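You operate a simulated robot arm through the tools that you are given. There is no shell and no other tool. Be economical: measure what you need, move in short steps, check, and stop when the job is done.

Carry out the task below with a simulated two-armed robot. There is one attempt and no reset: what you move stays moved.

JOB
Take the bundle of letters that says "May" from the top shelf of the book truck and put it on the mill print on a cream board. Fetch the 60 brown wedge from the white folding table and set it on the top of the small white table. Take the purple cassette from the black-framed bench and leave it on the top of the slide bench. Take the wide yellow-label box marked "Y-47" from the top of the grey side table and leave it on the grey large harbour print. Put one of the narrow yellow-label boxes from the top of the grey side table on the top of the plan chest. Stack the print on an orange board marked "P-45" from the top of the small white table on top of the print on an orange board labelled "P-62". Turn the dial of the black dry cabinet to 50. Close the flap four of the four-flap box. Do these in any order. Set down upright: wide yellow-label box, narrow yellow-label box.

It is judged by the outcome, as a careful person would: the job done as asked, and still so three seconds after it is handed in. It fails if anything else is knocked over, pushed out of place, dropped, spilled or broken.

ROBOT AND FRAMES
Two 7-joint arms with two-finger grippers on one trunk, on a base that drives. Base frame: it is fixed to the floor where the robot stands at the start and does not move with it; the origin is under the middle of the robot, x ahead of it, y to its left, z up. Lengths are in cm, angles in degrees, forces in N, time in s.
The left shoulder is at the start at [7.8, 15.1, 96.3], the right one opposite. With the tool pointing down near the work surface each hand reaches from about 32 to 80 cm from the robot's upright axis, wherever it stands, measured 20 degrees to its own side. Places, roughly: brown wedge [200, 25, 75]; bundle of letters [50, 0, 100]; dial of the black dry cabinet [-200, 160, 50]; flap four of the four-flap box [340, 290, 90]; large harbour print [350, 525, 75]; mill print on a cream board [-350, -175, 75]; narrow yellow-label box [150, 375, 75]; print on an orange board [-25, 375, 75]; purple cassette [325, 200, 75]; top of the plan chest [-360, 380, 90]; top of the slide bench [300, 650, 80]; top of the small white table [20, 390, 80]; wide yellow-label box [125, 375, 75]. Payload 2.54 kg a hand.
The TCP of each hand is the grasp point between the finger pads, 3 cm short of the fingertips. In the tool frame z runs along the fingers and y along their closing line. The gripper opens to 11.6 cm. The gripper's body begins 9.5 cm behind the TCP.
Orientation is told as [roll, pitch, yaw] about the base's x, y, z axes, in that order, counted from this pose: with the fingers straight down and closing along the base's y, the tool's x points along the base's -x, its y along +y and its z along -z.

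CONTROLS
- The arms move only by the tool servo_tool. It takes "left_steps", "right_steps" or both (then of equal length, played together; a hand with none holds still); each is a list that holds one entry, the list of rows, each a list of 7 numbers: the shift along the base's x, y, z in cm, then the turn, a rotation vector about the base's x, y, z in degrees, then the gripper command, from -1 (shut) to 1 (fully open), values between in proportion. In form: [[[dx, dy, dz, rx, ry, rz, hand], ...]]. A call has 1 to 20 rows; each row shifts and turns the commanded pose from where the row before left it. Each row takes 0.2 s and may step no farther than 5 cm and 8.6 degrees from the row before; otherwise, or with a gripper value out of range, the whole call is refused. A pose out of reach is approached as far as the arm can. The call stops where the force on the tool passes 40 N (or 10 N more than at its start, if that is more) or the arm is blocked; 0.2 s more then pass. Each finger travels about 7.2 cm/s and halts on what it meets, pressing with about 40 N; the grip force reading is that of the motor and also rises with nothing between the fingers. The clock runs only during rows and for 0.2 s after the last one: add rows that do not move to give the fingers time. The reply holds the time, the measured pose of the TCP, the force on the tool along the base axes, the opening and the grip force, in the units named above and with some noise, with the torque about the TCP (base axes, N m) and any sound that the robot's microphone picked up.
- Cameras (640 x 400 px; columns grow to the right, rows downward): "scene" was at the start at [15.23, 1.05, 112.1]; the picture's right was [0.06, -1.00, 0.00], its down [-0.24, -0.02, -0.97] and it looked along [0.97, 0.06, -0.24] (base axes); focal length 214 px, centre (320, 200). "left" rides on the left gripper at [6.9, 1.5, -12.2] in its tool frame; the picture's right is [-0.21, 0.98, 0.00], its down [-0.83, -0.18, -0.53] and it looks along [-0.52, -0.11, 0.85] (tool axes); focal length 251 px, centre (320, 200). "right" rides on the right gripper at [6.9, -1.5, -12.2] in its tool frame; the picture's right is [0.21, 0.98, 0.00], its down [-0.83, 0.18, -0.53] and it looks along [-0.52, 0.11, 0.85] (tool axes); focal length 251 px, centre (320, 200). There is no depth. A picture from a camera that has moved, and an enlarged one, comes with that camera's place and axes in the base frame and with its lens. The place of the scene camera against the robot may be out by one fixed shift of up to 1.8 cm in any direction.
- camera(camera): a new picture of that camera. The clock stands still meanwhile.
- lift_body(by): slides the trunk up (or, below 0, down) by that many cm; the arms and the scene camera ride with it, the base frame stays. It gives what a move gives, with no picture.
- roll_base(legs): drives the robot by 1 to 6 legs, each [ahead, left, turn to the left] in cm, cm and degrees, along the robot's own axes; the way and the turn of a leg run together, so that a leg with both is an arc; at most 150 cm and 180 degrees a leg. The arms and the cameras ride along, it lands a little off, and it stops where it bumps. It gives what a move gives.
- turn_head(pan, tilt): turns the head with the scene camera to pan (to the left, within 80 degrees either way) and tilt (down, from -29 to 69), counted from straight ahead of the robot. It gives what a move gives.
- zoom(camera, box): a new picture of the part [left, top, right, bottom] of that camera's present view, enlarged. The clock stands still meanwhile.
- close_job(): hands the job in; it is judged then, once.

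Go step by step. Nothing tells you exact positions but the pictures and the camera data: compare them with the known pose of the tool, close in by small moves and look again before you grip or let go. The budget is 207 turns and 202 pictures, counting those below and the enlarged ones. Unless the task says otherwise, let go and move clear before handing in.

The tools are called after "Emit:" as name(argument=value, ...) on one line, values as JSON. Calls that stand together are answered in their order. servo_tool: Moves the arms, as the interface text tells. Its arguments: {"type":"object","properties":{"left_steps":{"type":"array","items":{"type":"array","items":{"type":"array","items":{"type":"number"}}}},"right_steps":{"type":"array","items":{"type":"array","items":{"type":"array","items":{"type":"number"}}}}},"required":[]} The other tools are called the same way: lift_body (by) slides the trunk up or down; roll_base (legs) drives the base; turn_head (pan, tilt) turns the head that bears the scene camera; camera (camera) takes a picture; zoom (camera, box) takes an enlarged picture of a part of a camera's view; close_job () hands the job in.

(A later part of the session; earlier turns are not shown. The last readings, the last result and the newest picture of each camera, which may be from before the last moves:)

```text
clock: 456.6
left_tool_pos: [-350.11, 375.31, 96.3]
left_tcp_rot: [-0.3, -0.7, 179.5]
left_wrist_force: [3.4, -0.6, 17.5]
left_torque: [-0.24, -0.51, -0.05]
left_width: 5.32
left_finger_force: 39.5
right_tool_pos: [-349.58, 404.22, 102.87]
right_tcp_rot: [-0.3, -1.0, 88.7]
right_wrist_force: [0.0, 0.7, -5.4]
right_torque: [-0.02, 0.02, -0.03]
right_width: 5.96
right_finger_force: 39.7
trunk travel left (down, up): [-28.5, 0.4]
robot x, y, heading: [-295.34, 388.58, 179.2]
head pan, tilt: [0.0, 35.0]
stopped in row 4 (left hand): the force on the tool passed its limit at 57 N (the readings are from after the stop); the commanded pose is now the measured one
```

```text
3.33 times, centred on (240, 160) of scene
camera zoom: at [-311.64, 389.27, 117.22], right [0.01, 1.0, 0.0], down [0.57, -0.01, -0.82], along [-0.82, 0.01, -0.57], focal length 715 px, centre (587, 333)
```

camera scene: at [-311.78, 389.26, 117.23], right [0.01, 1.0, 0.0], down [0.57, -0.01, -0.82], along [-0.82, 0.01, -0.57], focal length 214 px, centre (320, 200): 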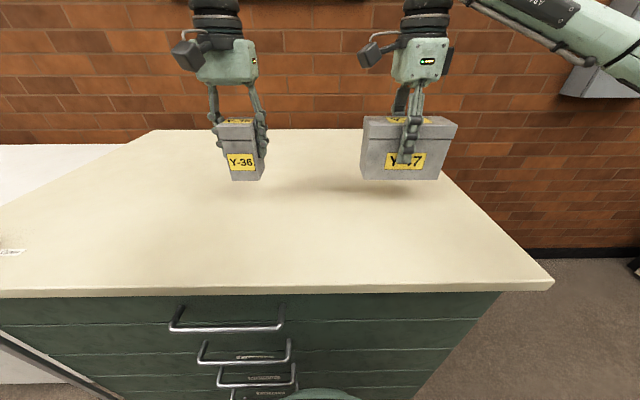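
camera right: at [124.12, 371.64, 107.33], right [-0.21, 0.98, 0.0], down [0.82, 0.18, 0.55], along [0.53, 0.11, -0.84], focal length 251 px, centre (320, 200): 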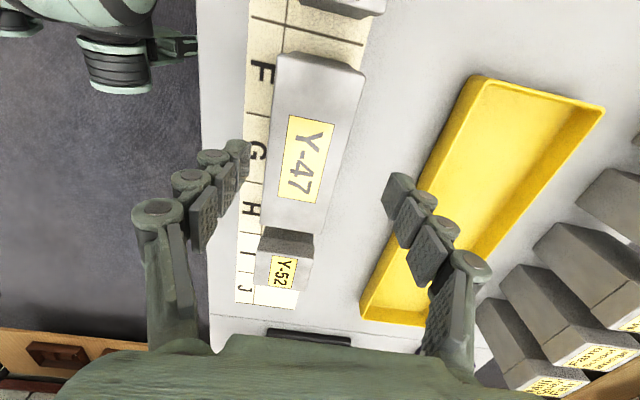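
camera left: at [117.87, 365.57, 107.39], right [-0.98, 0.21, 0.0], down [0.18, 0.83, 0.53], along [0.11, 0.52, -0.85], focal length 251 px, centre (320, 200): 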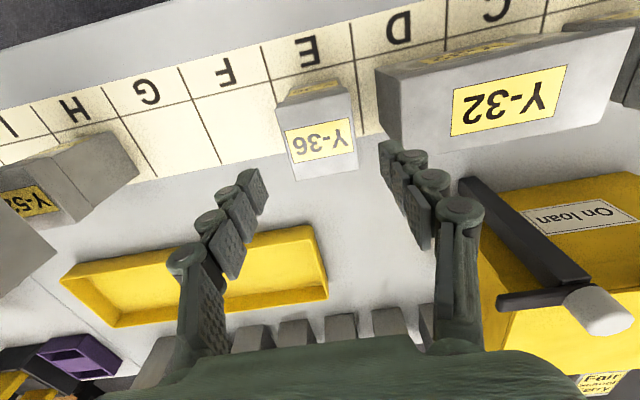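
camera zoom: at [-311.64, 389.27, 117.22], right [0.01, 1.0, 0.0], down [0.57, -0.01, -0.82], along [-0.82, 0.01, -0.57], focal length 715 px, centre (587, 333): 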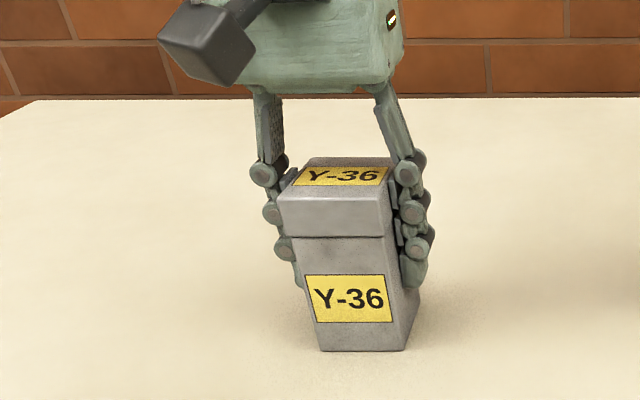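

Y-36 stands upright on the chest. Release, retreat, and head east with the wide box.

Emit:
servo_tool(left_steps=[[[0, 0, 0.2, 0, 0, 0, -0.3], [0, 0, 0, 0, 0, 0, 0.3], [0, 0, 0, 0, 0, 0, 0.3], [0, 0, 3, 0, 0, 0, 0.3], [0, 0, 4.5, 0, 0, 0, 0.3], [0, 0, 4.5, 0, 0, 0, 0.3], [0, 0, 2, 0, 0, 0, 0.3]]])

Emit:
zoom(camera="scene", box=[170, 80, 330, 220])

Emit:
roll_base(legs=[[-60, 0, 0], [0, 0, -179], [120, -95, 0], [150, 0, 0], [150, 0, 0]])

Emit:
turn_head(pan=30, tilt=15)

Emit:
camera(camera="scene")

```text
clock: 458.1
left_tool_pos: [-350.03, 373.95, 110.42]
left_tcp_rot: [-0.1, -0.5, 179.3]
left_wrist_force: [0.2, 0.3, 0.6]
left_torque: [0.0, -0.01, -0.03]
left_width: 7.54
left_finger_force: 0.1
left hand out of reach, approached as far as the arm can: row 6, 7
right_tool_pos: [-349.58, 404.24, 102.82]
right_tcp_rot: [-0.3, -0.8, 88.7]
right_wrist_force: [0.0, 0.2, -4.0]
right_torque: [-0.04, 0.02, -0.02]
right_width: 5.95
right_finger_force: 39.5
trunk travel left (down, up): [-28.5, 0.4]
robot x, y, heading: [-295.35, 388.81, 179.2]
head pan, tilt: [0.0, 35.0]
```

```text
2.86 times, centred on (250, 150) of scene
camera zoom: at [-311.72, 389.28, 117.24], right [0.01, 1.0, 0.0], down [0.57, -0.01, -0.82], along [-0.82, 0.01, -0.57], focal length 613 px, centre (520, 343)
```

zoom: 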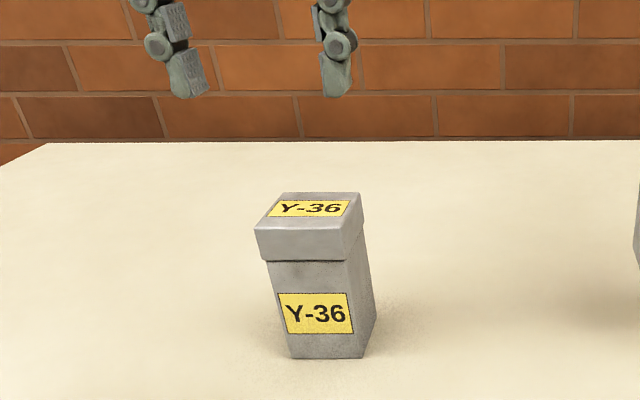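

```text
refused: leg 3 is longer than a leg can be; nothing moved
```

```text
clock: 459.1
left_tool_pos: [-350.04, 373.91, 110.35]
left_tcp_rot: [-0.1, -0.6, 179.5]
left_wrist_force: [0.1, 0.8, 0.3]
left_torque: [0.0, 0.05, -0.01]
left_width: 7.53
left_finger_force: 0.1
right_tool_pos: [-349.57, 404.15, 102.83]
right_tcp_rot: [-0.1, -0.7, 88.7]
right_wrist_force: [0.1, 0.2, -5.3]
right_torque: [-0.04, 0.0, -0.03]
right_width: 5.93
right_finger_force: 40.2
trunk travel left (down, up): [-28.5, 0.4]
robot x, y, heading: [-295.3, 388.66, 179.1]
head pan, tilt: [30.0, 15.0]
```

```text
49 pictures are left
camera scene: at [-311.13, 384.57, 120.42], right [-0.49, 0.87, 0.0], down [0.23, 0.13, -0.97], along [-0.84, -0.47, -0.26], focal length 214 px, centre (320, 200)
```

scene: 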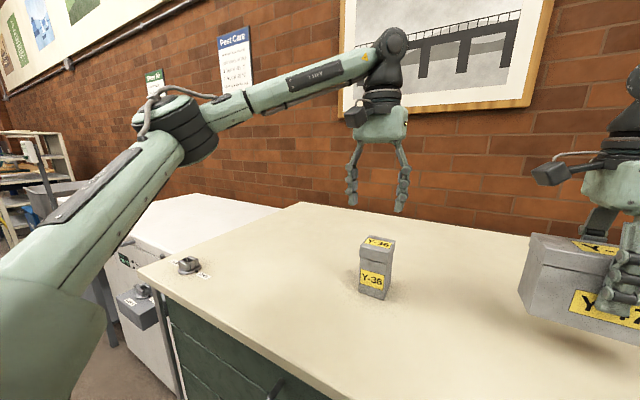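

Emit:
roll_base(legs=[[-60, 0, 0], [0, 0, -179], [90, -95, 0], [140, 0, 0], [140, 0, 0], [60, 0, 0]])

Emit:
turn_head(pan=35, tilt=15)

Emit:
camera(camera="scene")

```text
clock: 495.0
left_tool_pos: [243.26, 302.7, 110.19]
left_tcp_rot: [-0.2, -0.5, -1.2]
left_wrist_force: [0.0, -0.9, -0.7]
left_torque: [0.0, 0.04, 0.0]
left_width: 7.57
left_finger_force: 0.0
right_tool_pos: [242.58, 272.46, 102.72]
right_tcp_rot: [-0.2, -0.8, -91.7]
right_wrist_force: [0.3, 0.4, -4.4]
right_torque: [0.02, 0.01, 0.01]
right_width: 5.98
right_finger_force: 39.5
trunk travel left (down, up): [-28.5, 0.4]
robot x, y, heading: [187.74, 288.79, -1.5]
head pan, tilt: [30.0, 15.0]
```

```text
clock: 495.7
left_tool_pos: [243.05, 302.71, 110.33]
left_tcp_rot: [-0.1, -0.5, -1.2]
left_wrist_force: [-0.8, 0.0, 0.2]
left_torque: [-0.01, -0.01, 0.01]
left_width: 7.52
left_finger_force: 0.1
right_tool_pos: [242.5, 272.44, 102.92]
right_tcp_rot: [-0.1, -0.9, -91.9]
right_wrist_force: [0.5, 0.2, -4.2]
right_torque: [0.05, 0.0, -0.01]
right_width: 5.93
right_finger_force: 39.8
trunk travel left (down, up): [-28.5, 0.4]
robot x, y, heading: [188.46, 288.6, -1.5]
head pan, tilt: [35.0, 15.0]
```

```text
48 pictures are left
camera scene: at [201.87, 294.2, 120.43], right [0.55, -0.83, 0.0], down [-0.22, -0.14, -0.97], along [0.81, 0.53, -0.26], focal length 214 px, centre (320, 200)
```

scene: 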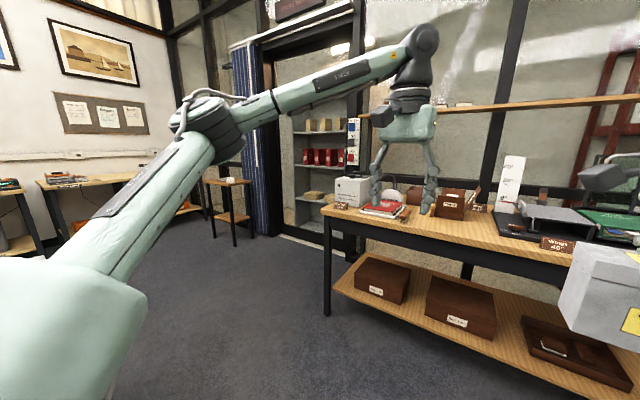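

Emit:
zoom(camera="scene", box=[190, 150, 270, 250])

Emit:
zoom(camera="scene", box=[320, 150, 640, 290])

```text
4.00 times, centred on (230, 200) of scene
camera zoom: at [201.87, 294.2, 120.43], right [0.55, -0.83, 0.0], down [-0.22, -0.14, -0.97], along [0.81, 0.53, -0.26], focal length 858 px, centre (680, 200)
```

zoom: 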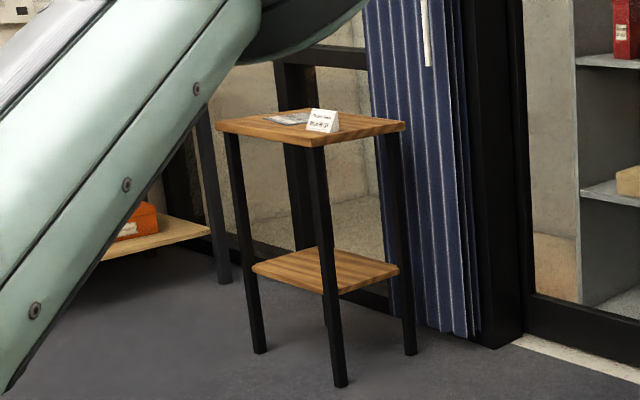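

```text
2.00 times, centred on (480, 220) of scene
camera zoom: at [201.87, 294.2, 120.43], right [0.55, -0.83, 0.0], down [-0.22, -0.14, -0.97], along [0.81, 0.53, -0.26], focal length 429 px, centre (0, 160)
```

zoom: 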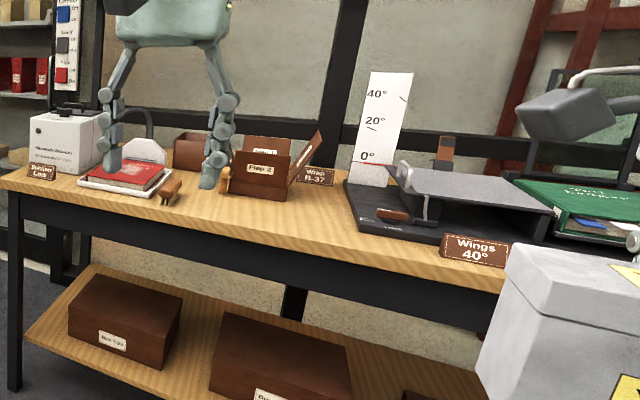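

The harbour print lies on the small wooden table near (355,530). Driving there around the benches.

Emit:
roll_base(legs=[[65, 0, 0], [0, 0, 91.5], [140, 0, 0], [96, 0, 0], [0, 0, -90], [40, 0, 0]])

Emit:
turn_head(pan=0, tilt=32)

Emit:
camera(camera="scene")

```text
clock: 520.5
left_tool_pos: [339.33, 543.06, 110.38]
left_tcp_rot: [-0.2, -0.5, 3.3]
left_wrist_force: [0.1, -0.6, 0.0]
left_torque: [0.02, 0.04, 0.02]
left_width: 7.54
left_finger_force: 0.1
right_tool_pos: [340.99, 512.78, 102.84]
right_tcp_rot: [-0.3, -0.9, -87.4]
right_wrist_force: [0.0, -0.1, -5.9]
right_torque: [0.02, 0.04, -0.03]
right_width: 5.95
right_finger_force: 39.9
trunk travel left (down, up): [-28.5, 0.4]
robot x, y, heading: [285.68, 525.02, 2.8]
head pan, tilt: [35.0, 15.0]
```

```text
clock: 521.5
left_tool_pos: [339.25, 543.11, 110.19]
left_tcp_rot: [-0.3, -0.6, 3.3]
left_wrist_force: [0.1, -0.1, 0.1]
left_torque: [-0.03, -0.03, 0.0]
left_width: 7.54
left_finger_force: 0.0
right_tool_pos: [340.8, 512.85, 102.93]
right_tcp_rot: [-0.2, -0.9, -87.3]
right_wrist_force: [0.0, -0.9, -3.9]
right_torque: [0.01, -0.01, 0.0]
right_width: 5.94
right_finger_force: 40.4
trunk travel left (down, up): [-28.5, 0.4]
robot x, y, heading: [285.81, 525.02, 2.8]
head pan, tilt: [0.0, 32.0]
```

```text
45 pictures are left
camera scene: at [300.44, 526.21, 117.7], right [0.05, -1.0, 0.0], down [-0.53, -0.03, -0.85], along [0.85, 0.05, -0.53], focal length 214 px, centre (320, 200)
```

scene: 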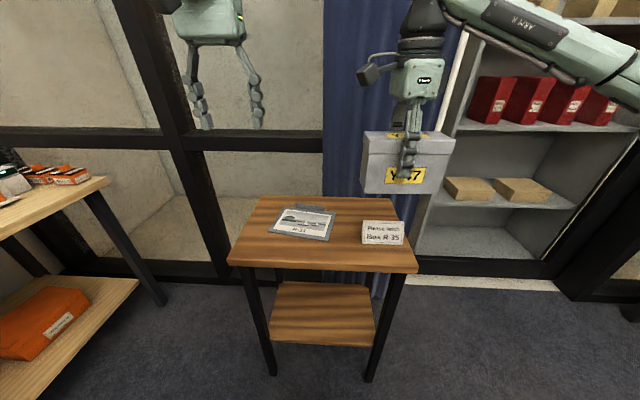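

Emit:
roll_base(legs=[[13, 21, -2.8]])

Emit:
servo_tool(right_steps=[[[0, 0, -3, 0, 0, 0, -1], [0, 0, -4, 0, 0, 0, -1], [0, 0, -4, 0, 0, 0, -1], [0, 0, 0, 0, 0, 0, -1]]])

Emit:
camera(camera="scene")

Emit:
camera(camera="right")

```text
clock: 524.1
left_tool_pos: [352.67, 561.75, 110.16]
left_tcp_rot: [-0.1, -0.6, 0.4]
left_wrist_force: [-0.4, 0.0, -0.2]
left_torque: [-0.04, 0.02, 0.0]
left_width: 7.53
left_finger_force: 0.1
right_tool_pos: [352.91, 531.58, 102.68]
right_tcp_rot: [-0.2, -0.8, -90.2]
right_wrist_force: [0.5, -0.3, -4.2]
right_torque: [0.01, 0.0, 0.0]
right_width: 5.94
right_finger_force: 39.4
trunk travel left (down, up): [-28.5, 0.4]
robot x, y, heading: [298.3, 546.52, 0.2]
head pan, tilt: [0.0, 32.0]
```

```text
clock: 525.1
left_tool_pos: [352.59, 561.81, 110.33]
left_tcp_rot: [-0.2, -0.5, 0.5]
left_wrist_force: [1.0, -0.2, 0.1]
left_torque: [-0.01, -0.01, -0.03]
left_width: 7.56
left_finger_force: 0.1
right_tool_pos: [352.73, 531.64, 92.0]
right_tcp_rot: [-0.2, -0.9, -90.4]
right_wrist_force: [0.6, -1.0, -4.1]
right_torque: [0.07, -0.02, -0.01]
right_width: 5.97
right_finger_force: 40.2
trunk travel left (down, up): [-28.5, 0.4]
robot x, y, heading: [297.97, 546.15, 0.1]
head pan, tilt: [0.0, 32.0]
```

```text
44 pictures are left
camera scene: at [312.93, 546.82, 117.7], right [0.0, -1.0, 0.0], down [-0.53, 0.0, -0.85], along [0.85, 0.0, -0.53], focal length 214 px, centre (320, 200)
```

scene: 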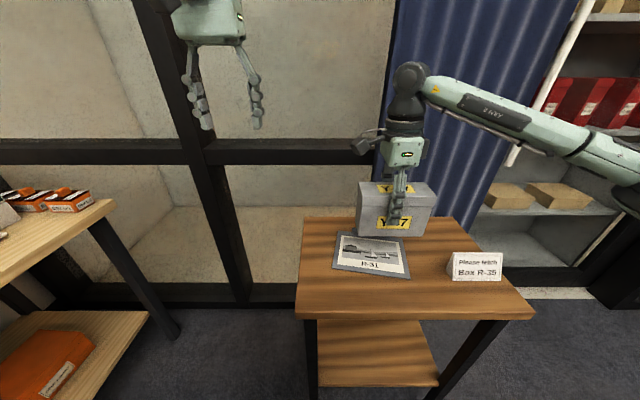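

```text
43 pictures are left
camera right: at [351.22, 538.75, 103.98], right [0.98, 0.21, -0.01], down [0.18, -0.82, 0.55], along [0.11, -0.53, -0.84], focal length 251 px, centre (320, 200)
```

right: 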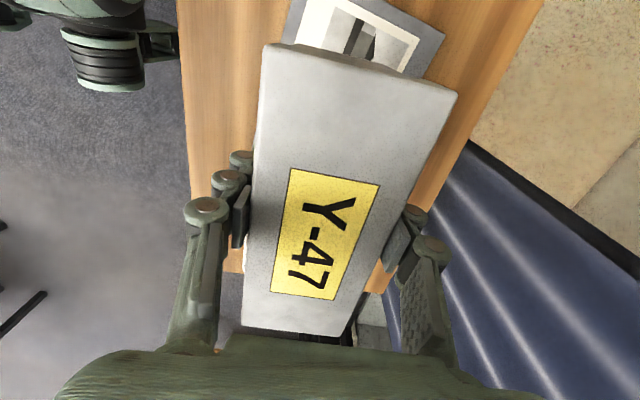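

Emit:
servo_tool(right_steps=[[[2.2, 1.2, 0, 0, 0, 0, -1], [0, 0, -3, 0, 0, 0, -1], [0, 0, -2.5, 0, 0, 0, -1], [0, 0, -0.7, 0, 0, 0, -1], [0, 0, -0.4, 0, 0, 0, -1], [0, 0, -0.4, 0, 0, 0, -1], [0, 0, -0.4, 0, 0, 0, -1], [0, 0, -0.4, 0, 0, 0, -1], [0, 0, 0, 0, 0, 0, -1]]])

Emit:
zoom(camera="scene", box=[300, 160, 480, 300])

```text
clock: 527.1
left_tool_pos: [352.59, 561.66, 110.24]
left_tcp_rot: [0.0, -0.5, 0.4]
left_wrist_force: [-0.4, 0.2, 0.5]
left_torque: [-0.03, 0.02, -0.02]
left_width: 7.54
left_finger_force: 0.0
right_tool_pos: [354.93, 532.69, 84.12]
right_tcp_rot: [-0.2, -0.9, -90.3]
right_wrist_force: [-0.3, 0.3, -4.5]
right_torque: [0.04, 0.06, 0.01]
right_width: 5.97
right_finger_force: 39.4
trunk travel left (down, up): [-28.5, 0.4]
robot x, y, heading: [298.09, 546.59, 0.1]
head pan, tilt: [0.0, 32.0]
```

```text
2.86 times, centred on (390, 230) of scene
camera zoom: at [312.95, 546.81, 117.69], right [0.0, -1.0, 0.0], down [-0.53, 0.0, -0.85], along [0.85, 0.0, -0.53], focal length 613 px, centre (120, 114)
```

zoom: 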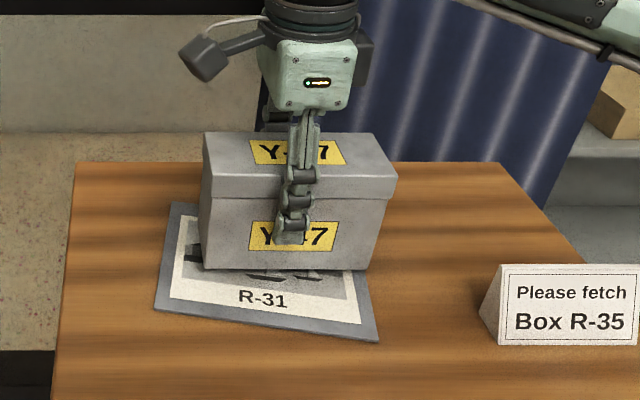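

Emit:
servo_tool(right_steps=[[[-1.5, 1.8, 0, 0, 0, 0, -1], [0, 0, -0.4, 0, 0, 0, -1], [0, 0, -0.4, 0, 0, 0, -1], [0, 0, -0.4, 0, 0, 0, -1], [0, 0, -0.3, 0, 0, 0, -1], [0, 0, -0.3, 0, 0, 0, -1], [0, 0, -0.3, 0, 0, 0, -1], [0, 0, -0.3, 0, 0, 0, -1], [0, 0, 0, 0, 0, 0, -1]]])

Emit:
zoom(camera="scene", box=[300, 160, 480, 300])

```text
clock: 529.1
left_tool_pos: [352.37, 561.72, 110.51]
left_tcp_rot: [-0.1, -0.7, 0.4]
left_wrist_force: [-0.6, -0.1, 0.7]
left_torque: [-0.01, -0.02, 0.02]
left_width: 7.55
left_finger_force: 0.1
right_tool_pos: [353.47, 534.68, 82.2]
right_tcp_rot: [0.4, -0.7, -90.5]
right_wrist_force: [4.4, -1.8, 37.5]
right_torque: [0.09, 0.36, -0.01]
right_width: 5.9
right_finger_force: 39.8
trunk travel left (down, up): [-28.5, 0.4]
robot x, y, heading: [298.04, 546.45, 0.1]
head pan, tilt: [0.0, 32.0]
```

```text
2.86 times, centred on (390, 230) of scene
camera zoom: at [312.65, 546.87, 117.76], right [0.0, -1.0, 0.0], down [-0.53, 0.0, -0.85], along [0.85, 0.0, -0.53], focal length 613 px, centre (120, 114)
```

zoom: 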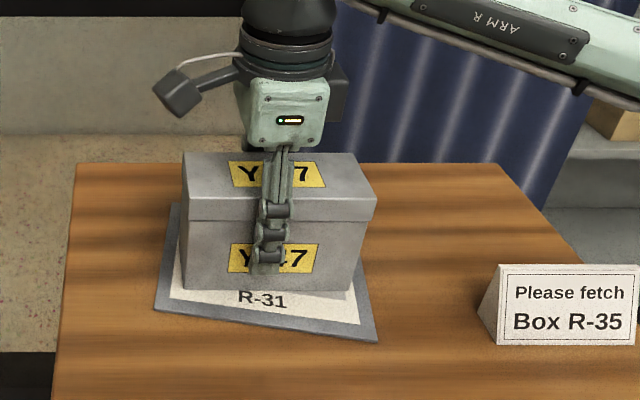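

Y-47 stands on the harbour print. Release, and go to the black-framed bench for the flap and cassette.

Emit:
servo_tool(right_steps=[[[0, 0, 0.2, 0, 0, 0, -0.4], [0, 0, 0, 0, 0, 0, 0.4], [0, 0, 0, 0, 0, 0, 0.5], [0, 0, 3, 0, 0, 0, 0.5], [0, 0, 4.5, 0, 0, 0, 0.5], [0, 0, 4.5, 0, 0, 0, 0.5], [0, 0, 4.5, 0, 0, 0, 0.5], [0, 0, 4.5, 0, 0, 0, 0.5]]])

Emit:
roll_base(legs=[[-58, 0, 0], [0, -130, 0], [0, -122, 0]])

Emit:
turn_head(pan=0, tilt=22)

Emit:
camera(camera="scene")

```text
clock: 531.0
left_tool_pos: [352.62, 561.86, 110.36]
left_tcp_rot: [-0.2, -0.6, 0.2]
left_wrist_force: [0.5, 0.3, 0.0]
left_torque: [0.03, 0.01, -0.01]
left_width: 7.55
left_finger_force: 0.1
right_tool_pos: [353.29, 534.67, 102.77]
right_tcp_rot: [-0.3, -0.9, -90.3]
right_wrist_force: [0.5, 0.6, 0.8]
right_torque: [0.02, -0.01, 0.01]
right_width: 8.75
right_finger_force: 0.1
trunk travel left (down, up): [-28.5, 0.4]
robot x, y, heading: [298.17, 546.27, 0.2]
head pan, tilt: [0.0, 32.0]
```

```text
clock: 558.3
left_tool_pos: [295.22, 308.09, 110.25]
left_tcp_rot: [-0.2, -0.5, 0.0]
left_wrist_force: [-0.3, -0.1, 0.0]
left_torque: [-0.01, 0.02, -0.01]
left_width: 7.54
left_finger_force: 0.0
right_tool_pos: [295.79, 280.88, 102.73]
right_tcp_rot: [-0.2, -0.9, -90.6]
right_wrist_force: [-0.3, 0.2, -0.6]
right_torque: [-0.03, 0.02, -0.01]
right_width: 8.71
right_finger_force: 0.1
trunk travel left (down, up): [-28.5, 0.4]
robot x, y, heading: [240.67, 292.62, -0.0]
head pan, tilt: [0.0, 32.0]
```

```text
clock: 559.0
left_tool_pos: [295.21, 308.01, 110.27]
left_tcp_rot: [-0.2, -0.5, 0.2]
left_wrist_force: [-0.9, 1.5, -0.5]
left_torque: [-0.02, 0.01, 0.03]
left_width: 7.53
left_finger_force: 0.1
right_tool_pos: [295.96, 280.77, 102.68]
right_tcp_rot: [-0.2, -0.9, -90.6]
right_wrist_force: [0.0, 1.0, -0.4]
right_torque: [-0.02, -0.01, 0.03]
right_width: 8.68
right_finger_force: 0.1
trunk travel left (down, up): [-28.5, 0.4]
robot x, y, heading: [240.48, 292.68, -0.4]
head pan, tilt: [0.0, 22.0]
```

```text
40 pictures are left
camera scene: at [255.77, 293.28, 119.29], right [0.0, -1.0, 0.0], down [-0.38, 0.0, -0.93], along [0.93, 0.0, -0.38], focal length 214 px, centre (320, 200)
```

scene: 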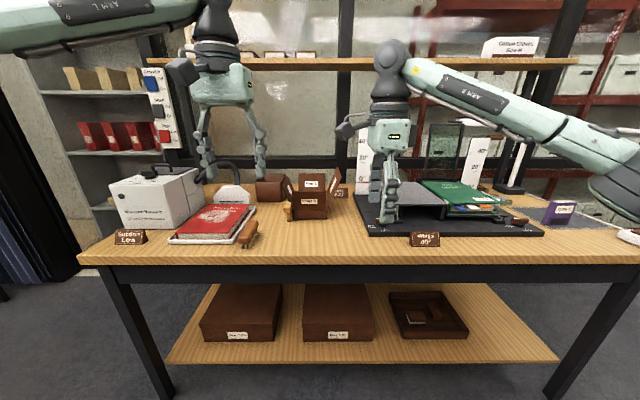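

Emit:
zoom(camera="scene", box=[245, 160, 365, 230])

Emit:
zoom(camera="scene", box=[500, 180, 640, 260])

```text
5.33 times, centred on (305, 195) of scene
camera zoom: at [255.77, 293.28, 119.29], right [0.0, -1.0, 0.0], down [-0.38, 0.0, -0.93], along [0.93, 0.0, -0.38], focal length 1144 px, centre (400, 227)
```

zoom: 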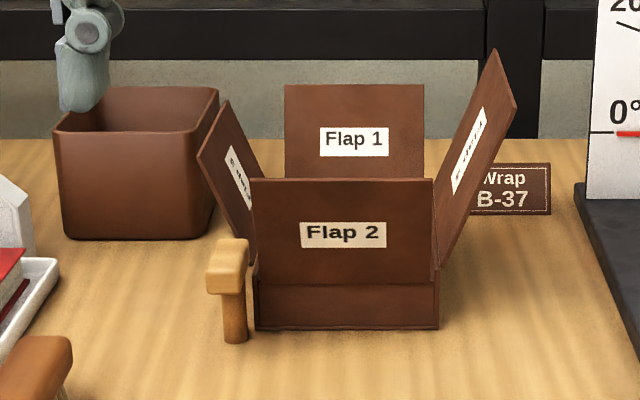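

```text
4.57 times, centred on (570, 220) of scene
camera zoom: at [255.77, 293.28, 119.29], right [0.0, -1.0, 0.0], down [-0.38, 0.0, -0.93], along [0.93, 0.0, -0.38], focal length 980 px, centre (-823, 109)
```

zoom: 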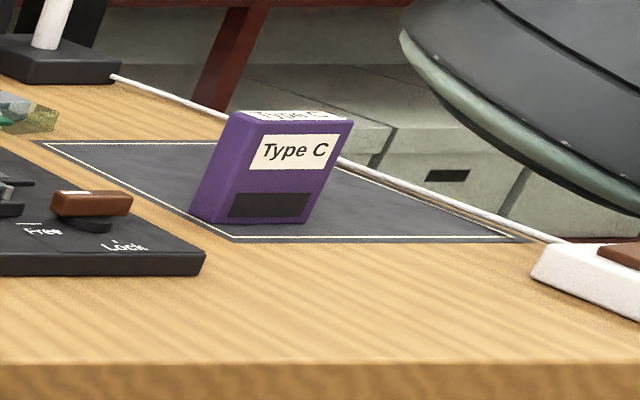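

Emit:
zoom(camera="scene", box=[278, 165, 344, 215])

```text
8.00 times, centred on (311, 190) of scene
camera zoom: at [255.77, 293.28, 119.29], right [0.0, -1.0, 0.0], down [-0.38, 0.0, -0.93], along [0.93, 0.0, -0.38], focal length 1716 px, centre (392, 280)
```

zoom: 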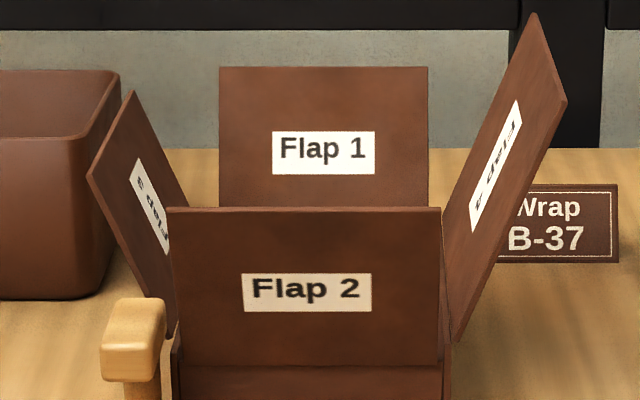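

Flap 4 is the right-hand one, hinged near y 290 and leaning outward to y≈284.5 at z≈94.6. I bring the closed right hand into the gap on its outer side.

Emit:
roll_base(legs=[[32, 0, 0]])

Emit:
servo_tool(right_steps=[[[4, 0, 0.5, 0, 0, 0, -1], [4, 0, 0, 0, 0, 0, -1], [4, 0, 0, 0, 0, 0, -1], [4, 0, 0, 0, 0, 0, -1], [1, 0.2, 0, 0, 0, 0, -1], [0, 0, 0, 0, 0, 0, -1]]])

Emit:
camera(camera="right")

Emit:
camera(camera="scene")

```text
clock: 561.2
left_tool_pos: [327.28, 308.38, 110.3]
left_tcp_rot: [-0.2, -0.5, 0.5]
left_wrist_force: [0.4, 1.1, -0.4]
left_torque: [-0.04, 0.03, -0.01]
left_width: 7.52
left_finger_force: 0.0
right_tool_pos: [328.18, 281.14, 102.66]
right_tcp_rot: [-0.2, -0.9, -90.2]
right_wrist_force: [0.7, -0.2, 0.0]
right_torque: [-0.04, 0.01, 0.0]
right_width: 8.69
right_finger_force: 0.1
trunk travel left (down, up): [-28.5, 0.4]
robot x, y, heading: [272.48, 292.93, 0.2]
head pan, tilt: [0.0, 22.0]
```

```text
clock: 562.6
left_tool_pos: [327.34, 308.41, 110.26]
left_tcp_rot: [-0.2, -0.5, 0.5]
left_wrist_force: [-0.7, -0.5, -0.6]
left_torque: [-0.03, 0.0, -0.05]
left_width: 7.53
left_finger_force: 0.1
right_tool_pos: [345.08, 281.63, 103.16]
right_tcp_rot: [-0.1, -0.9, -90.2]
right_wrist_force: [-0.1, 0.4, 0.0]
right_torque: [0.0, 0.01, 0.0]
right_width: 0.03
right_finger_force: 28.4
trunk travel left (down, up): [-28.5, 0.4]
robot x, y, heading: [272.44, 292.66, 0.5]
head pan, tilt: [0.0, 22.0]
```

```text
36 pictures are left
camera right: at [343.53, 288.85, 115.22], right [0.98, 0.21, 0.0], down [0.18, -0.82, 0.55], along [0.11, -0.54, -0.84], focal length 251 px, centre (320, 200)
```

right: 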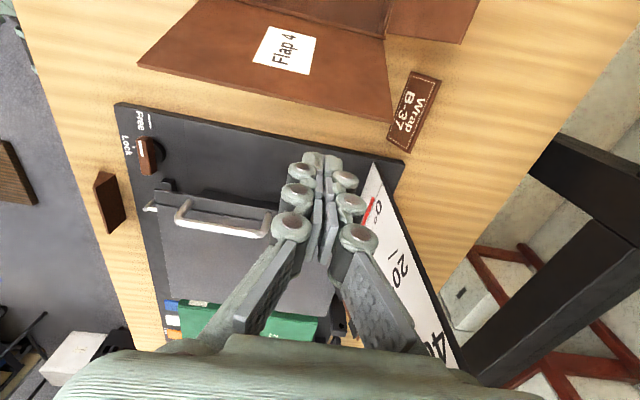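

```text
35 pictures are left
camera scene: at [287.96, 293.42, 119.3], right [0.0, -1.0, 0.0], down [-0.37, 0.0, -0.93], along [0.93, 0.0, -0.37], focal length 214 px, centre (320, 200)
```

scene: 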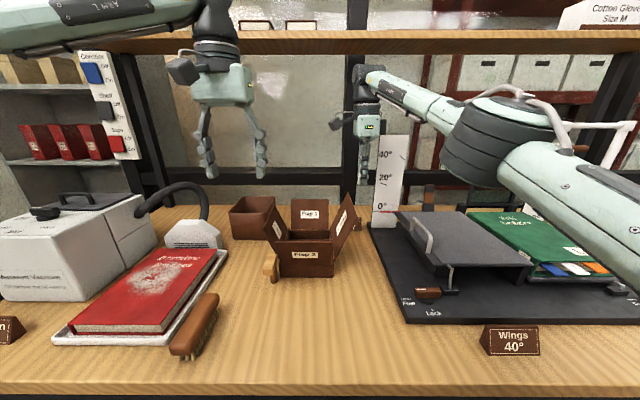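

"Flap 4" confirmed. I descend in the gap and push it inward past vertical.

Emit:
servo_tool(right_steps=[[[-4, -0.7, 0, 0, 0, 0, -1], [0, 0, -4.5, 0, 0, 0, -1], [0, 0, -4.5, 0, 0, 0, -1], [0, 0, -4.5, 0, 0, 0, -1], [0, 1.5, 0, 0, 0, 0, -1], [0, 1.5, 0, 0, 0, 0, -1], [0, 1.5, 0, 0, 0, 0, -1], [0, 1.5, 0, 0, 0, 0, -1], [0, 1.5, 0, 0, 0, 0, -1], [0, 1.5, 0, 0, 0, 0, -1], [0, 0, 0, 0, 0, 0, -1]]])

Emit:
camera(camera="right")

```text
clock: 565.0
left_tool_pos: [327.2, 308.53, 110.34]
left_tcp_rot: [-0.2, -0.5, 0.5]
left_wrist_force: [-0.3, 0.4, -1.7]
left_torque: [0.01, -0.04, 0.02]
left_width: 7.56
left_finger_force: 0.1
right_tool_pos: [341.04, 289.69, 89.6]
right_tcp_rot: [-0.2, -0.9, -90.2]
right_wrist_force: [0.5, 0.4, 0.7]
right_torque: [-0.03, -0.02, -0.02]
right_width: 0.0
right_finger_force: 28.6
trunk travel left (down, up): [-28.5, 0.4]
robot x, y, heading: [273.01, 292.93, 0.6]
head pan, tilt: [0.0, 22.0]
```

```text
34 pictures are left
camera right: at [339.7, 296.86, 101.67], right [0.98, 0.21, -0.01], down [0.18, -0.82, 0.55], along [0.11, -0.53, -0.84], focal length 251 px, centre (320, 200)
```

right: 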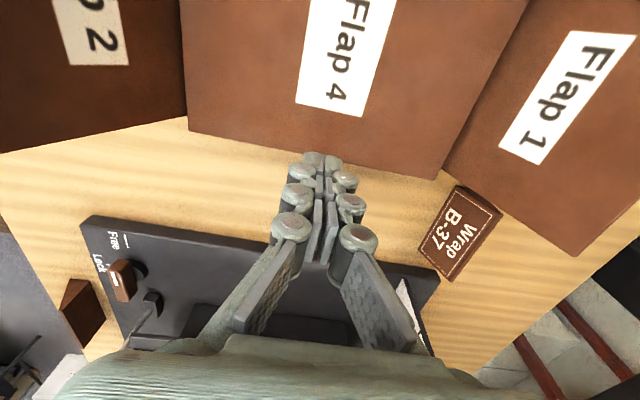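

Emit:
servo_tool(right_steps=[[[0, 1.2, 0, 0, 0, 0, -1], [0, 1.2, 0, 0, 0, 0, -1], [0, 1.2, 0, 0, 0, 0, -1], [0, 1.2, 0, 0, 0, 0, -1], [0, 1.2, 0, 0, 0, 0, -1], [0, 1.2, 0, 0, 0, 0, -1], [0, 0, 0, 0, 0, 0, -1], [0, 0, 0, 0, 0, 0, -1]]])

Emit:
camera(camera="right")

```text
clock: 566.8
left_tool_pos: [327.23, 308.45, 110.28]
left_tcp_rot: [-0.1, -0.5, 0.5]
left_wrist_force: [-1.0, -0.3, 0.0]
left_torque: [-0.02, -0.04, 0.0]
left_width: 7.56
left_finger_force: 0.1
right_tool_pos: [340.94, 296.94, 89.76]
right_tcp_rot: [-0.1, -0.9, -90.2]
right_wrist_force: [0.4, -0.6, 0.4]
right_torque: [0.01, 0.02, 0.04]
right_width: 0.0
right_finger_force: 28.2
trunk travel left (down, up): [-28.5, 0.4]
robot x, y, heading: [272.73, 292.89, 0.3]
head pan, tilt: [0.0, 22.0]
```

```text
33 pictures are left
camera right: at [339.59, 304.05, 101.72], right [0.98, 0.21, -0.01], down [0.18, -0.82, 0.55], along [0.11, -0.53, -0.84], focal length 251 px, centre (320, 200)
```

right: 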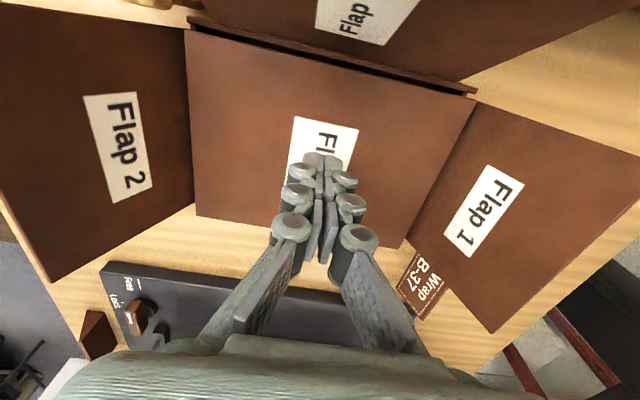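

Flap 4 has folded shut over the box. I rise clear, then back off and slide along to the cassette.

Emit:
servo_tool(right_steps=[[[0, 0, 3, 0, 0, 0, -1], [0, 0, 4.5, 0, 0, 0, -1], [0, 0, 4.5, 0, 0, 0, -1], [0, 0, 3, 0, 0, 0, 0], [-4, -2, 0, 0, 0, 0, 0.3], [-4, -2, 0, 0, 0, 0, 0.3], [-4, -2, 0, 0, 0, 0, 0.3]]])

Emit:
zoom(camera="scene", box=[240, 180, 370, 300])

Emit:
roll_base(legs=[[-34, 0, 0], [0, -84, 0], [26, 0, 0]])

Emit:
camera(camera="right")

```text
clock: 568.4
left_tool_pos: [327.11, 308.34, 110.31]
left_tcp_rot: [-0.1, -0.6, 0.3]
left_wrist_force: [-1.3, 0.2, 0.2]
left_torque: [-0.01, -0.02, -0.02]
left_width: 7.52
left_finger_force: 0.0
right_tool_pos: [328.84, 290.58, 104.62]
right_tcp_rot: [-0.2, -0.9, -90.3]
right_wrist_force: [-0.5, 0.1, 0.3]
right_torque: [0.01, -0.02, 0.03]
right_width: 7.52
right_finger_force: 0.2
right hand out of reach, approached as far as the arm can: row 4
trunk travel left (down, up): [-28.5, 0.4]
robot x, y, heading: [272.48, 292.84, 0.2]
head pan, tilt: [0.0, 22.0]
```

```text
3.33 times, centred on (305, 240) of scene
camera zoom: at [287.94, 293.35, 119.3], right [0.0, -1.0, 0.0], down [-0.37, 0.0, -0.93], along [0.93, 0.0, -0.37], focal length 715 px, centre (370, 67)
```

zoom: 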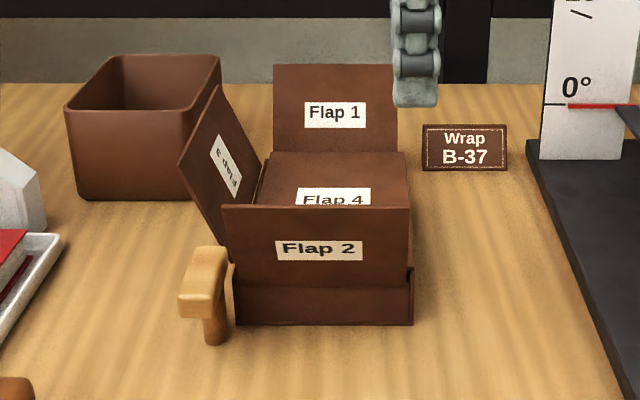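

```text
clock: 575.6
left_tool_pos: [293.92, 253.75, 110.42]
left_tcp_rot: [-0.1, -0.6, -1.0]
left_wrist_force: [-0.2, 0.3, 0.5]
left_torque: [0.01, 0.01, 0.02]
left_width: 7.53
left_finger_force: 0.0
right_tool_pos: [295.28, 236.1, 104.69]
right_tcp_rot: [-0.1, -0.8, -91.5]
right_wrist_force: [0.0, -0.2, -0.1]
right_torque: [-0.03, -0.01, 0.05]
right_width: 7.54
right_finger_force: 0.0
trunk travel left (down, up): [-28.5, 0.4]
robot x, y, heading: [239.21, 239.7, -1.0]
head pan, tilt: [0.0, 22.0]
stopped in leg 2: the robot was blocked; the commanded pose is now the measured one
```

```text
31 pictures are left
camera right: at [293.95, 243.28, 116.65], right [0.98, 0.19, -0.01], down [0.16, -0.82, 0.55], along [0.1, -0.54, -0.84], focal length 251 px, centre (320, 200)
```

right: 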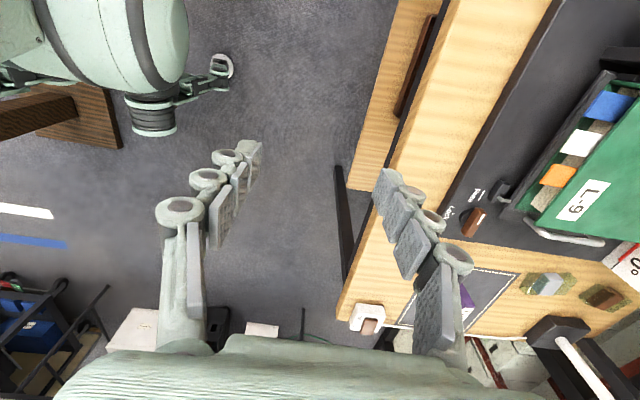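

The slide was blocked by the wooden post's foot; I move forward a bit and continue sideways.

Emit:
roll_base(legs=[[4, 6, 1], [24, 0, 0], [0, -34, 0]])

Emit:
camera(camera="right")

```text
clock: 581.7
left_tool_pos: [321.41, 226.87, 110.33]
left_tcp_rot: [0.0, -0.6, 0.0]
left_wrist_force: [0.2, 0.0, -0.9]
left_torque: [0.01, -0.01, 0.01]
left_width: 7.54
left_finger_force: 0.1
right_tool_pos: [323.04, 209.05, 104.63]
right_tcp_rot: [-0.2, -0.9, -90.7]
right_wrist_force: [-0.2, 0.5, -0.2]
right_torque: [0.0, 0.0, 0.0]
right_width: 7.54
right_finger_force: 0.1
trunk travel left (down, up): [-28.5, 0.4]
robot x, y, heading: [267.09, 211.79, 0.1]
head pan, tilt: [0.0, 22.0]
```

```text
30 pictures are left
camera right: at [321.65, 216.18, 116.66], right [0.98, 0.2, -0.01], down [0.17, -0.82, 0.55], along [0.11, -0.54, -0.84], focal length 251 px, centre (320, 200)
```

right: 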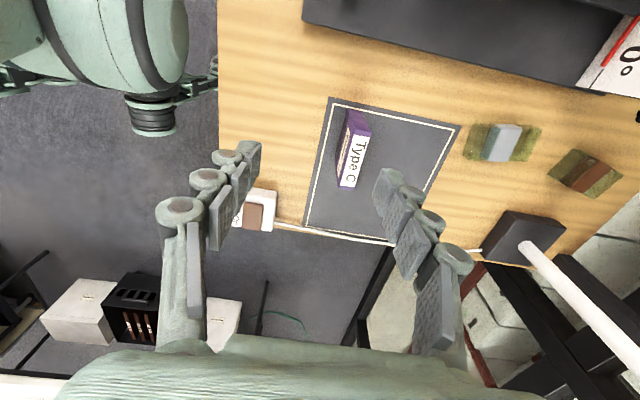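

Emit:
zoom(camera="right", box=[300, 90, 420, 210])

```text
3.33 times, centred on (360, 150) of right
camera zoom: at [321.65, 216.18, 116.66], right [0.98, 0.2, -0.01], down [0.17, -0.82, 0.55], along [0.11, -0.54, -0.84], focal length 838 px, centre (187, 367)
```

zoom: 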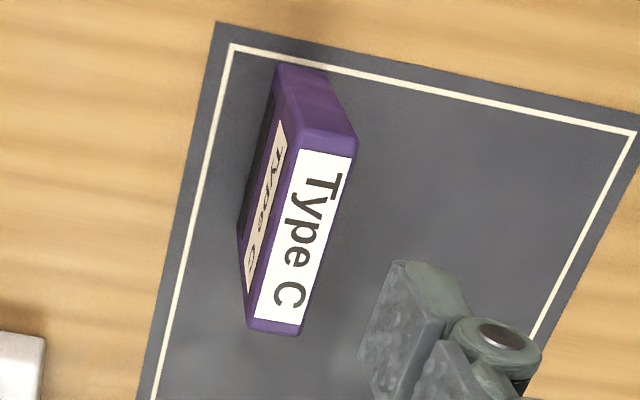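

The cassette is 2 cm thick at (328.3,204), top z≈88. Gripping it across its thickness.

Emit:
servo_tool(right_steps=[[[2.6, -2.5, 0, 0, 0, 0, 0], [2.7, -2.5, 0, 0, 0, 0, 0], [0, 0, -4.5, 0, 0, 0, 0], [0, 0, -4.5, 0, 0, 0, 0], [0, 0, 0, 0, 0, 0, 0]]])

Emit:
camera(camera="right")

```text
clock: 582.9
left_tool_pos: [321.55, 226.81, 110.34]
left_tcp_rot: [-0.1, -0.6, -0.1]
left_wrist_force: [0.6, 0.2, 0.4]
left_torque: [0.03, -0.01, 0.0]
left_width: 7.53
left_finger_force: 0.0
right_tool_pos: [328.19, 204.05, 95.68]
right_tcp_rot: [-0.1, -1.0, -90.6]
right_wrist_force: [-0.2, 0.5, 0.0]
right_torque: [-0.01, 0.02, -0.01]
right_width: 5.81
right_finger_force: 0.0
trunk travel left (down, up): [-28.5, 0.4]
robot x, y, heading: [266.59, 211.34, -0.0]
head pan, tilt: [0.0, 22.0]
```

```text
28 pictures are left
camera right: at [326.85, 211.21, 107.62], right [0.98, 0.2, -0.01], down [0.17, -0.82, 0.55], along [0.11, -0.54, -0.84], focal length 251 px, centre (320, 200)
```

right: 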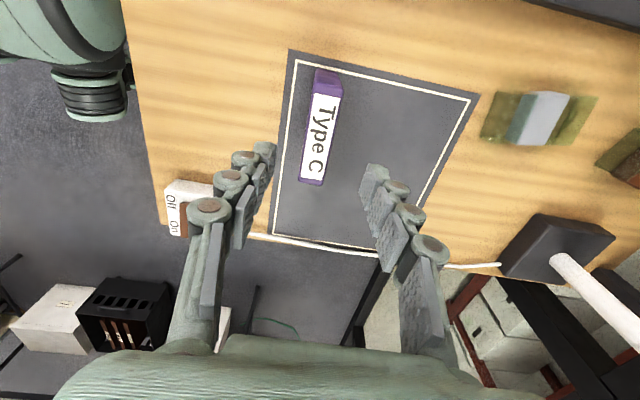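

Emit:
servo_tool(right_steps=[[[0, 0, -4, 0, 0, 0, 0], [0, 0, -4, 0, 0, 0, 0], [0, 0, -3.5, 0, 0, 0, 0], [0, 0, 0, 0, 0, 0, -0.6], [0, 0, 0, 0, 0, 0, -1], [0, 0, 0, 0, 0, 0, -1], [0, 0, 0.5, 0, 0, 0, -1], [0, 0, 2, 0, 0, 0, -1], [0, 0, 4.5, 0, 0, 0, -1], [0, 0, 4.5, 0, 0, 0, -1], [0, 0, 4.5, 0, 0, 0, -1], [0, 0, 0, 0, 0, 0, -1]]])

Emit:
turn_head(pan=-80, tilt=20)

Emit:
camera(camera="scene")

```text
clock: 585.5
left_tool_pos: [321.49, 226.69, 110.41]
left_tcp_rot: [0.0, -0.6, -0.1]
left_wrist_force: [0.9, -1.0, 0.5]
left_torque: [0.01, 0.0, 0.01]
left_width: 7.56
left_finger_force: 0.0
right_tool_pos: [328.1, 204.1, 100.07]
right_tcp_rot: [-0.2, -0.9, -90.8]
right_wrist_force: [-0.9, 0.1, -3.0]
right_torque: [-0.02, -0.01, -0.02]
right_width: 2.1
right_finger_force: 39.7
trunk travel left (down, up): [-28.5, 0.4]
robot x, y, heading: [266.87, 211.97, 0.1]
head pan, tilt: [0.0, 22.0]
```

```text
clock: 587.0
left_tool_pos: [321.52, 226.72, 110.43]
left_tcp_rot: [-0.1, -0.7, 0.0]
left_wrist_force: [0.8, 1.3, -0.1]
left_torque: [-0.01, 0.03, -0.01]
left_width: 7.53
left_finger_force: 0.0
right_tool_pos: [328.07, 204.01, 100.14]
right_tcp_rot: [-0.2, -0.9, -90.8]
right_wrist_force: [-0.3, -0.4, -2.5]
right_torque: [-0.02, 0.0, -0.01]
right_width: 2.09
right_finger_force: 39.7
trunk travel left (down, up): [-28.5, 0.4]
robot x, y, heading: [266.93, 211.6, -0.1]
head pan, tilt: [-80.0, 20.0]
```

```text
27 pictures are left
camera scene: at [274.45, 202.95, 119.62], right [-0.99, -0.17, 0.0], down [-0.06, 0.34, -0.94], along [0.16, -0.93, -0.34], focal length 214 px, centre (320, 200)
```

scene: 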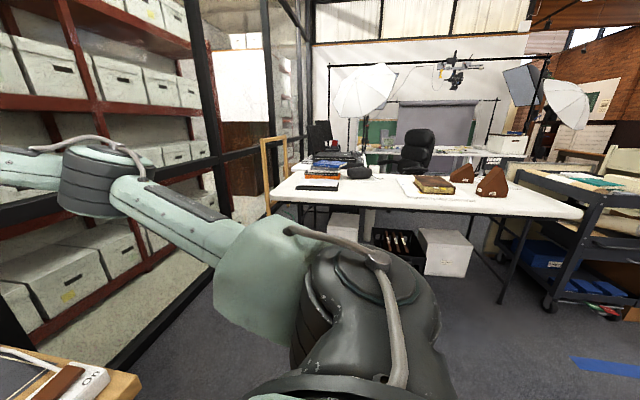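

Cassette is held. The 60° wedge is close by at about (183,44); I go around the post to the table's north side to take it with the left hand.

Emit:
roll_base(legs=[[-8, 0, 0], [0, -86, 0], [0, 0, -90], [0, -88, 0]])

Emit:
turn_head(pan=10, tilt=30)

Emit:
camera(camera="scene")

```text
clock: 608.7
left_tool_pos: [188.18, 67.91, 110.34]
left_tcp_rot: [-0.1, -0.6, -87.4]
left_wrist_force: [0.4, 0.9, 0.2]
left_torque: [0.04, -0.02, -0.03]
left_width: 7.56
left_finger_force: 0.1
right_tool_pos: [165.82, 60.22, 100.07]
right_tcp_rot: [-0.2, -0.8, -178.2]
right_wrist_force: [0.3, -0.3, -1.7]
right_torque: [0.0, -0.01, 0.03]
right_width: 2.09
right_finger_force: 39.8
trunk travel left (down, up): [-28.5, 0.4]
robot x, y, heading: [170.75, 121.74, -87.4]
head pan, tilt: [-80.0, 20.0]
```

```text
clock: 610.3
left_tool_pos: [188.19, 67.91, 110.38]
left_tcp_rot: [0.0, -0.6, -87.4]
left_wrist_force: [-0.2, -0.1, -0.8]
left_torque: [-0.01, -0.01, 0.02]
left_width: 7.54
left_finger_force: 0.1
right_tool_pos: [165.78, 60.39, 100.04]
right_tcp_rot: [-0.1, -0.9, -178.1]
right_wrist_force: [-0.2, 0.3, -2.3]
right_torque: [0.02, 0.03, 0.01]
right_width: 2.1
right_finger_force: 40.1
trunk travel left (down, up): [-28.5, 0.4]
robot x, y, heading: [170.6, 121.66, -87.2]
head pan, tilt: [10.0, 30.0]
```

```text
26 pictures are left
camera scene: at [172.05, 106.53, 118.01], right [-0.98, -0.22, 0.0], down [-0.11, 0.49, -0.87], along [0.19, -0.85, -0.5], focal length 214 px, centre (320, 200)
```

scene: 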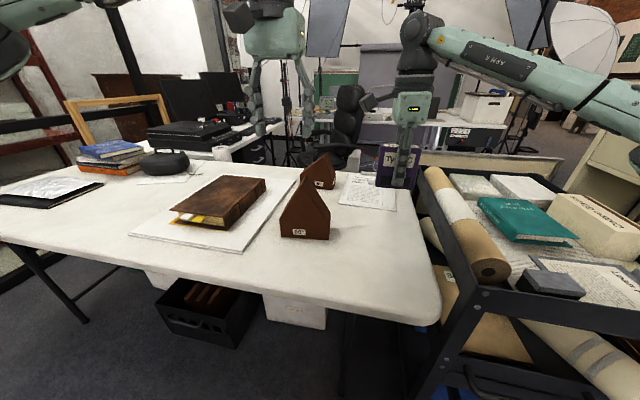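

Emit:
zoom(camera="scene", box=[260, 140, 350, 250])

Emit:
camera(camera="left")

```text
3.64 times, centred on (305, 195) of scene
camera zoom: at [172.05, 106.53, 118.01], right [-0.98, -0.22, 0.0], down [-0.11, 0.49, -0.87], along [0.19, -0.85, -0.5], focal length 780 px, centre (374, 218)
```

zoom: 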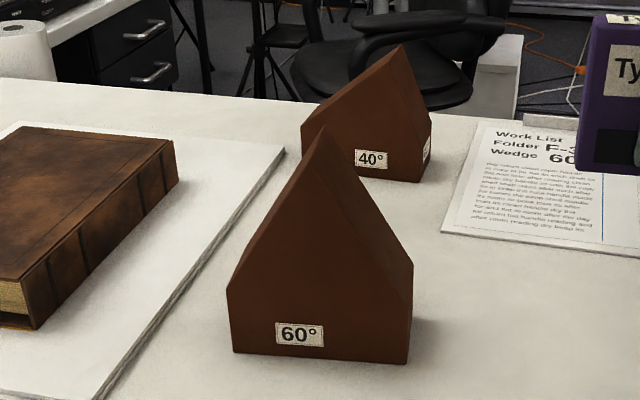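

```text
24 pictures are left
camera left: at [189.32, 74.96, 122.46], right [0.99, -0.17, 0.0], down [-0.14, -0.83, 0.54], along [-0.09, -0.53, -0.84], focal length 251 px, centre (320, 200)
```

left: 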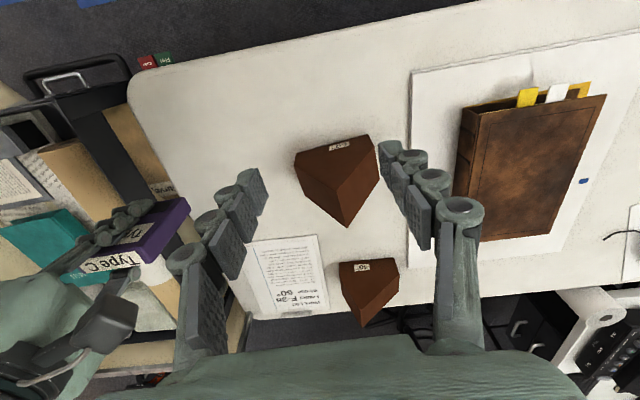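

The 60° wedge is a thin upright block (≈12 × 5 cm, ridge at z≈97). I need to turn the left hand 90° to grip its thickness.

Emit:
servo_tool(left_steps=[[[0, 0, 0, 0, 0, 8.2, 0.5], [0, 0, 0, 0, 0, 8.2, 0.5], [0, 0, 0, 0, 0, 8.2, 0.5], [0, 0, 0, 0, 0, 8.2, 0.5], [0, 0, 0, 0, 0, 8.2, 0.5], [0, 0, 0, 0, 0, 8.2, 0.5], [0, 0, 0, 0, 0, 8.2, 0.5], [0, 0, 0, 0, 0, 8.2, 0.5], [0, 0, 0, 0, 0, 8.2, 0.5], [0, 0, 0, 0, 0, 8.2, 0.5], [0, 0, 0, 0, 0, 5, 0.5], [0, 0, 0, 0, 0, 0, 0.5]]])

Emit:
camera(camera="left")

```text
clock: 612.9
left_tool_pos: [188.53, 67.97, 110.37]
left_tcp_rot: [-0.2, -0.5, -0.3]
left_wrist_force: [0.2, 0.2, -0.7]
left_torque: [0.0, 0.01, -0.02]
left_width: 8.7
left_finger_force: 0.1
left hand out of reach, approached as far as the arm can: row 7
right_tool_pos: [165.77, 60.31, 100.11]
right_tcp_rot: [-0.2, -0.9, -178.0]
right_wrist_force: [0.3, -0.8, -2.1]
right_torque: [0.0, -0.03, 0.02]
right_width: 2.11
right_finger_force: 40.1
trunk travel left (down, up): [-28.5, 0.4]
robot x, y, heading: [171.09, 121.64, -87.5]
head pan, tilt: [10.0, 30.0]
```

```text
23 pictures are left
camera left: at [181.39, 69.61, 122.42], right [0.22, 0.98, 0.0], down [0.82, -0.18, 0.54], along [0.53, -0.12, -0.84], focal length 251 px, centre (320, 200)
```

left: 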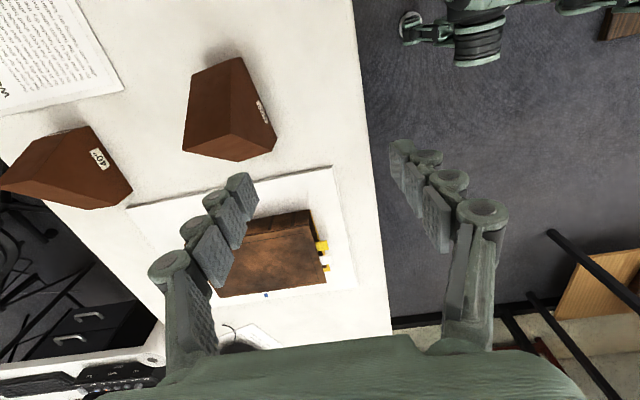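

Emit:
zoom(camera="left", box=[160, 30, 310, 180])

```text
2.67 times, centred on (235, 105) of left
camera zoom: at [181.39, 69.61, 122.42], right [0.22, 0.98, 0.0], down [0.82, -0.18, 0.54], along [0.53, -0.12, -0.84], focal length 670 px, centre (547, 453)
```

zoom: 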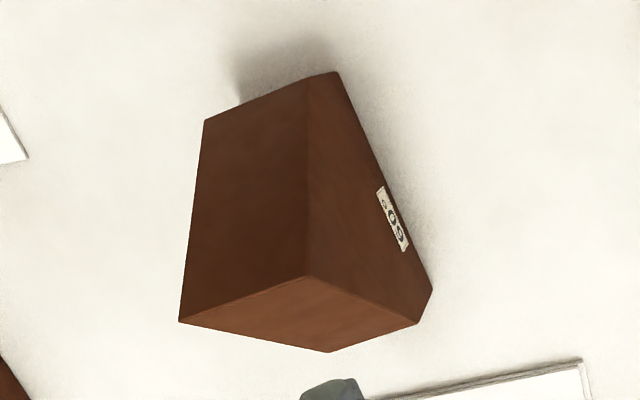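

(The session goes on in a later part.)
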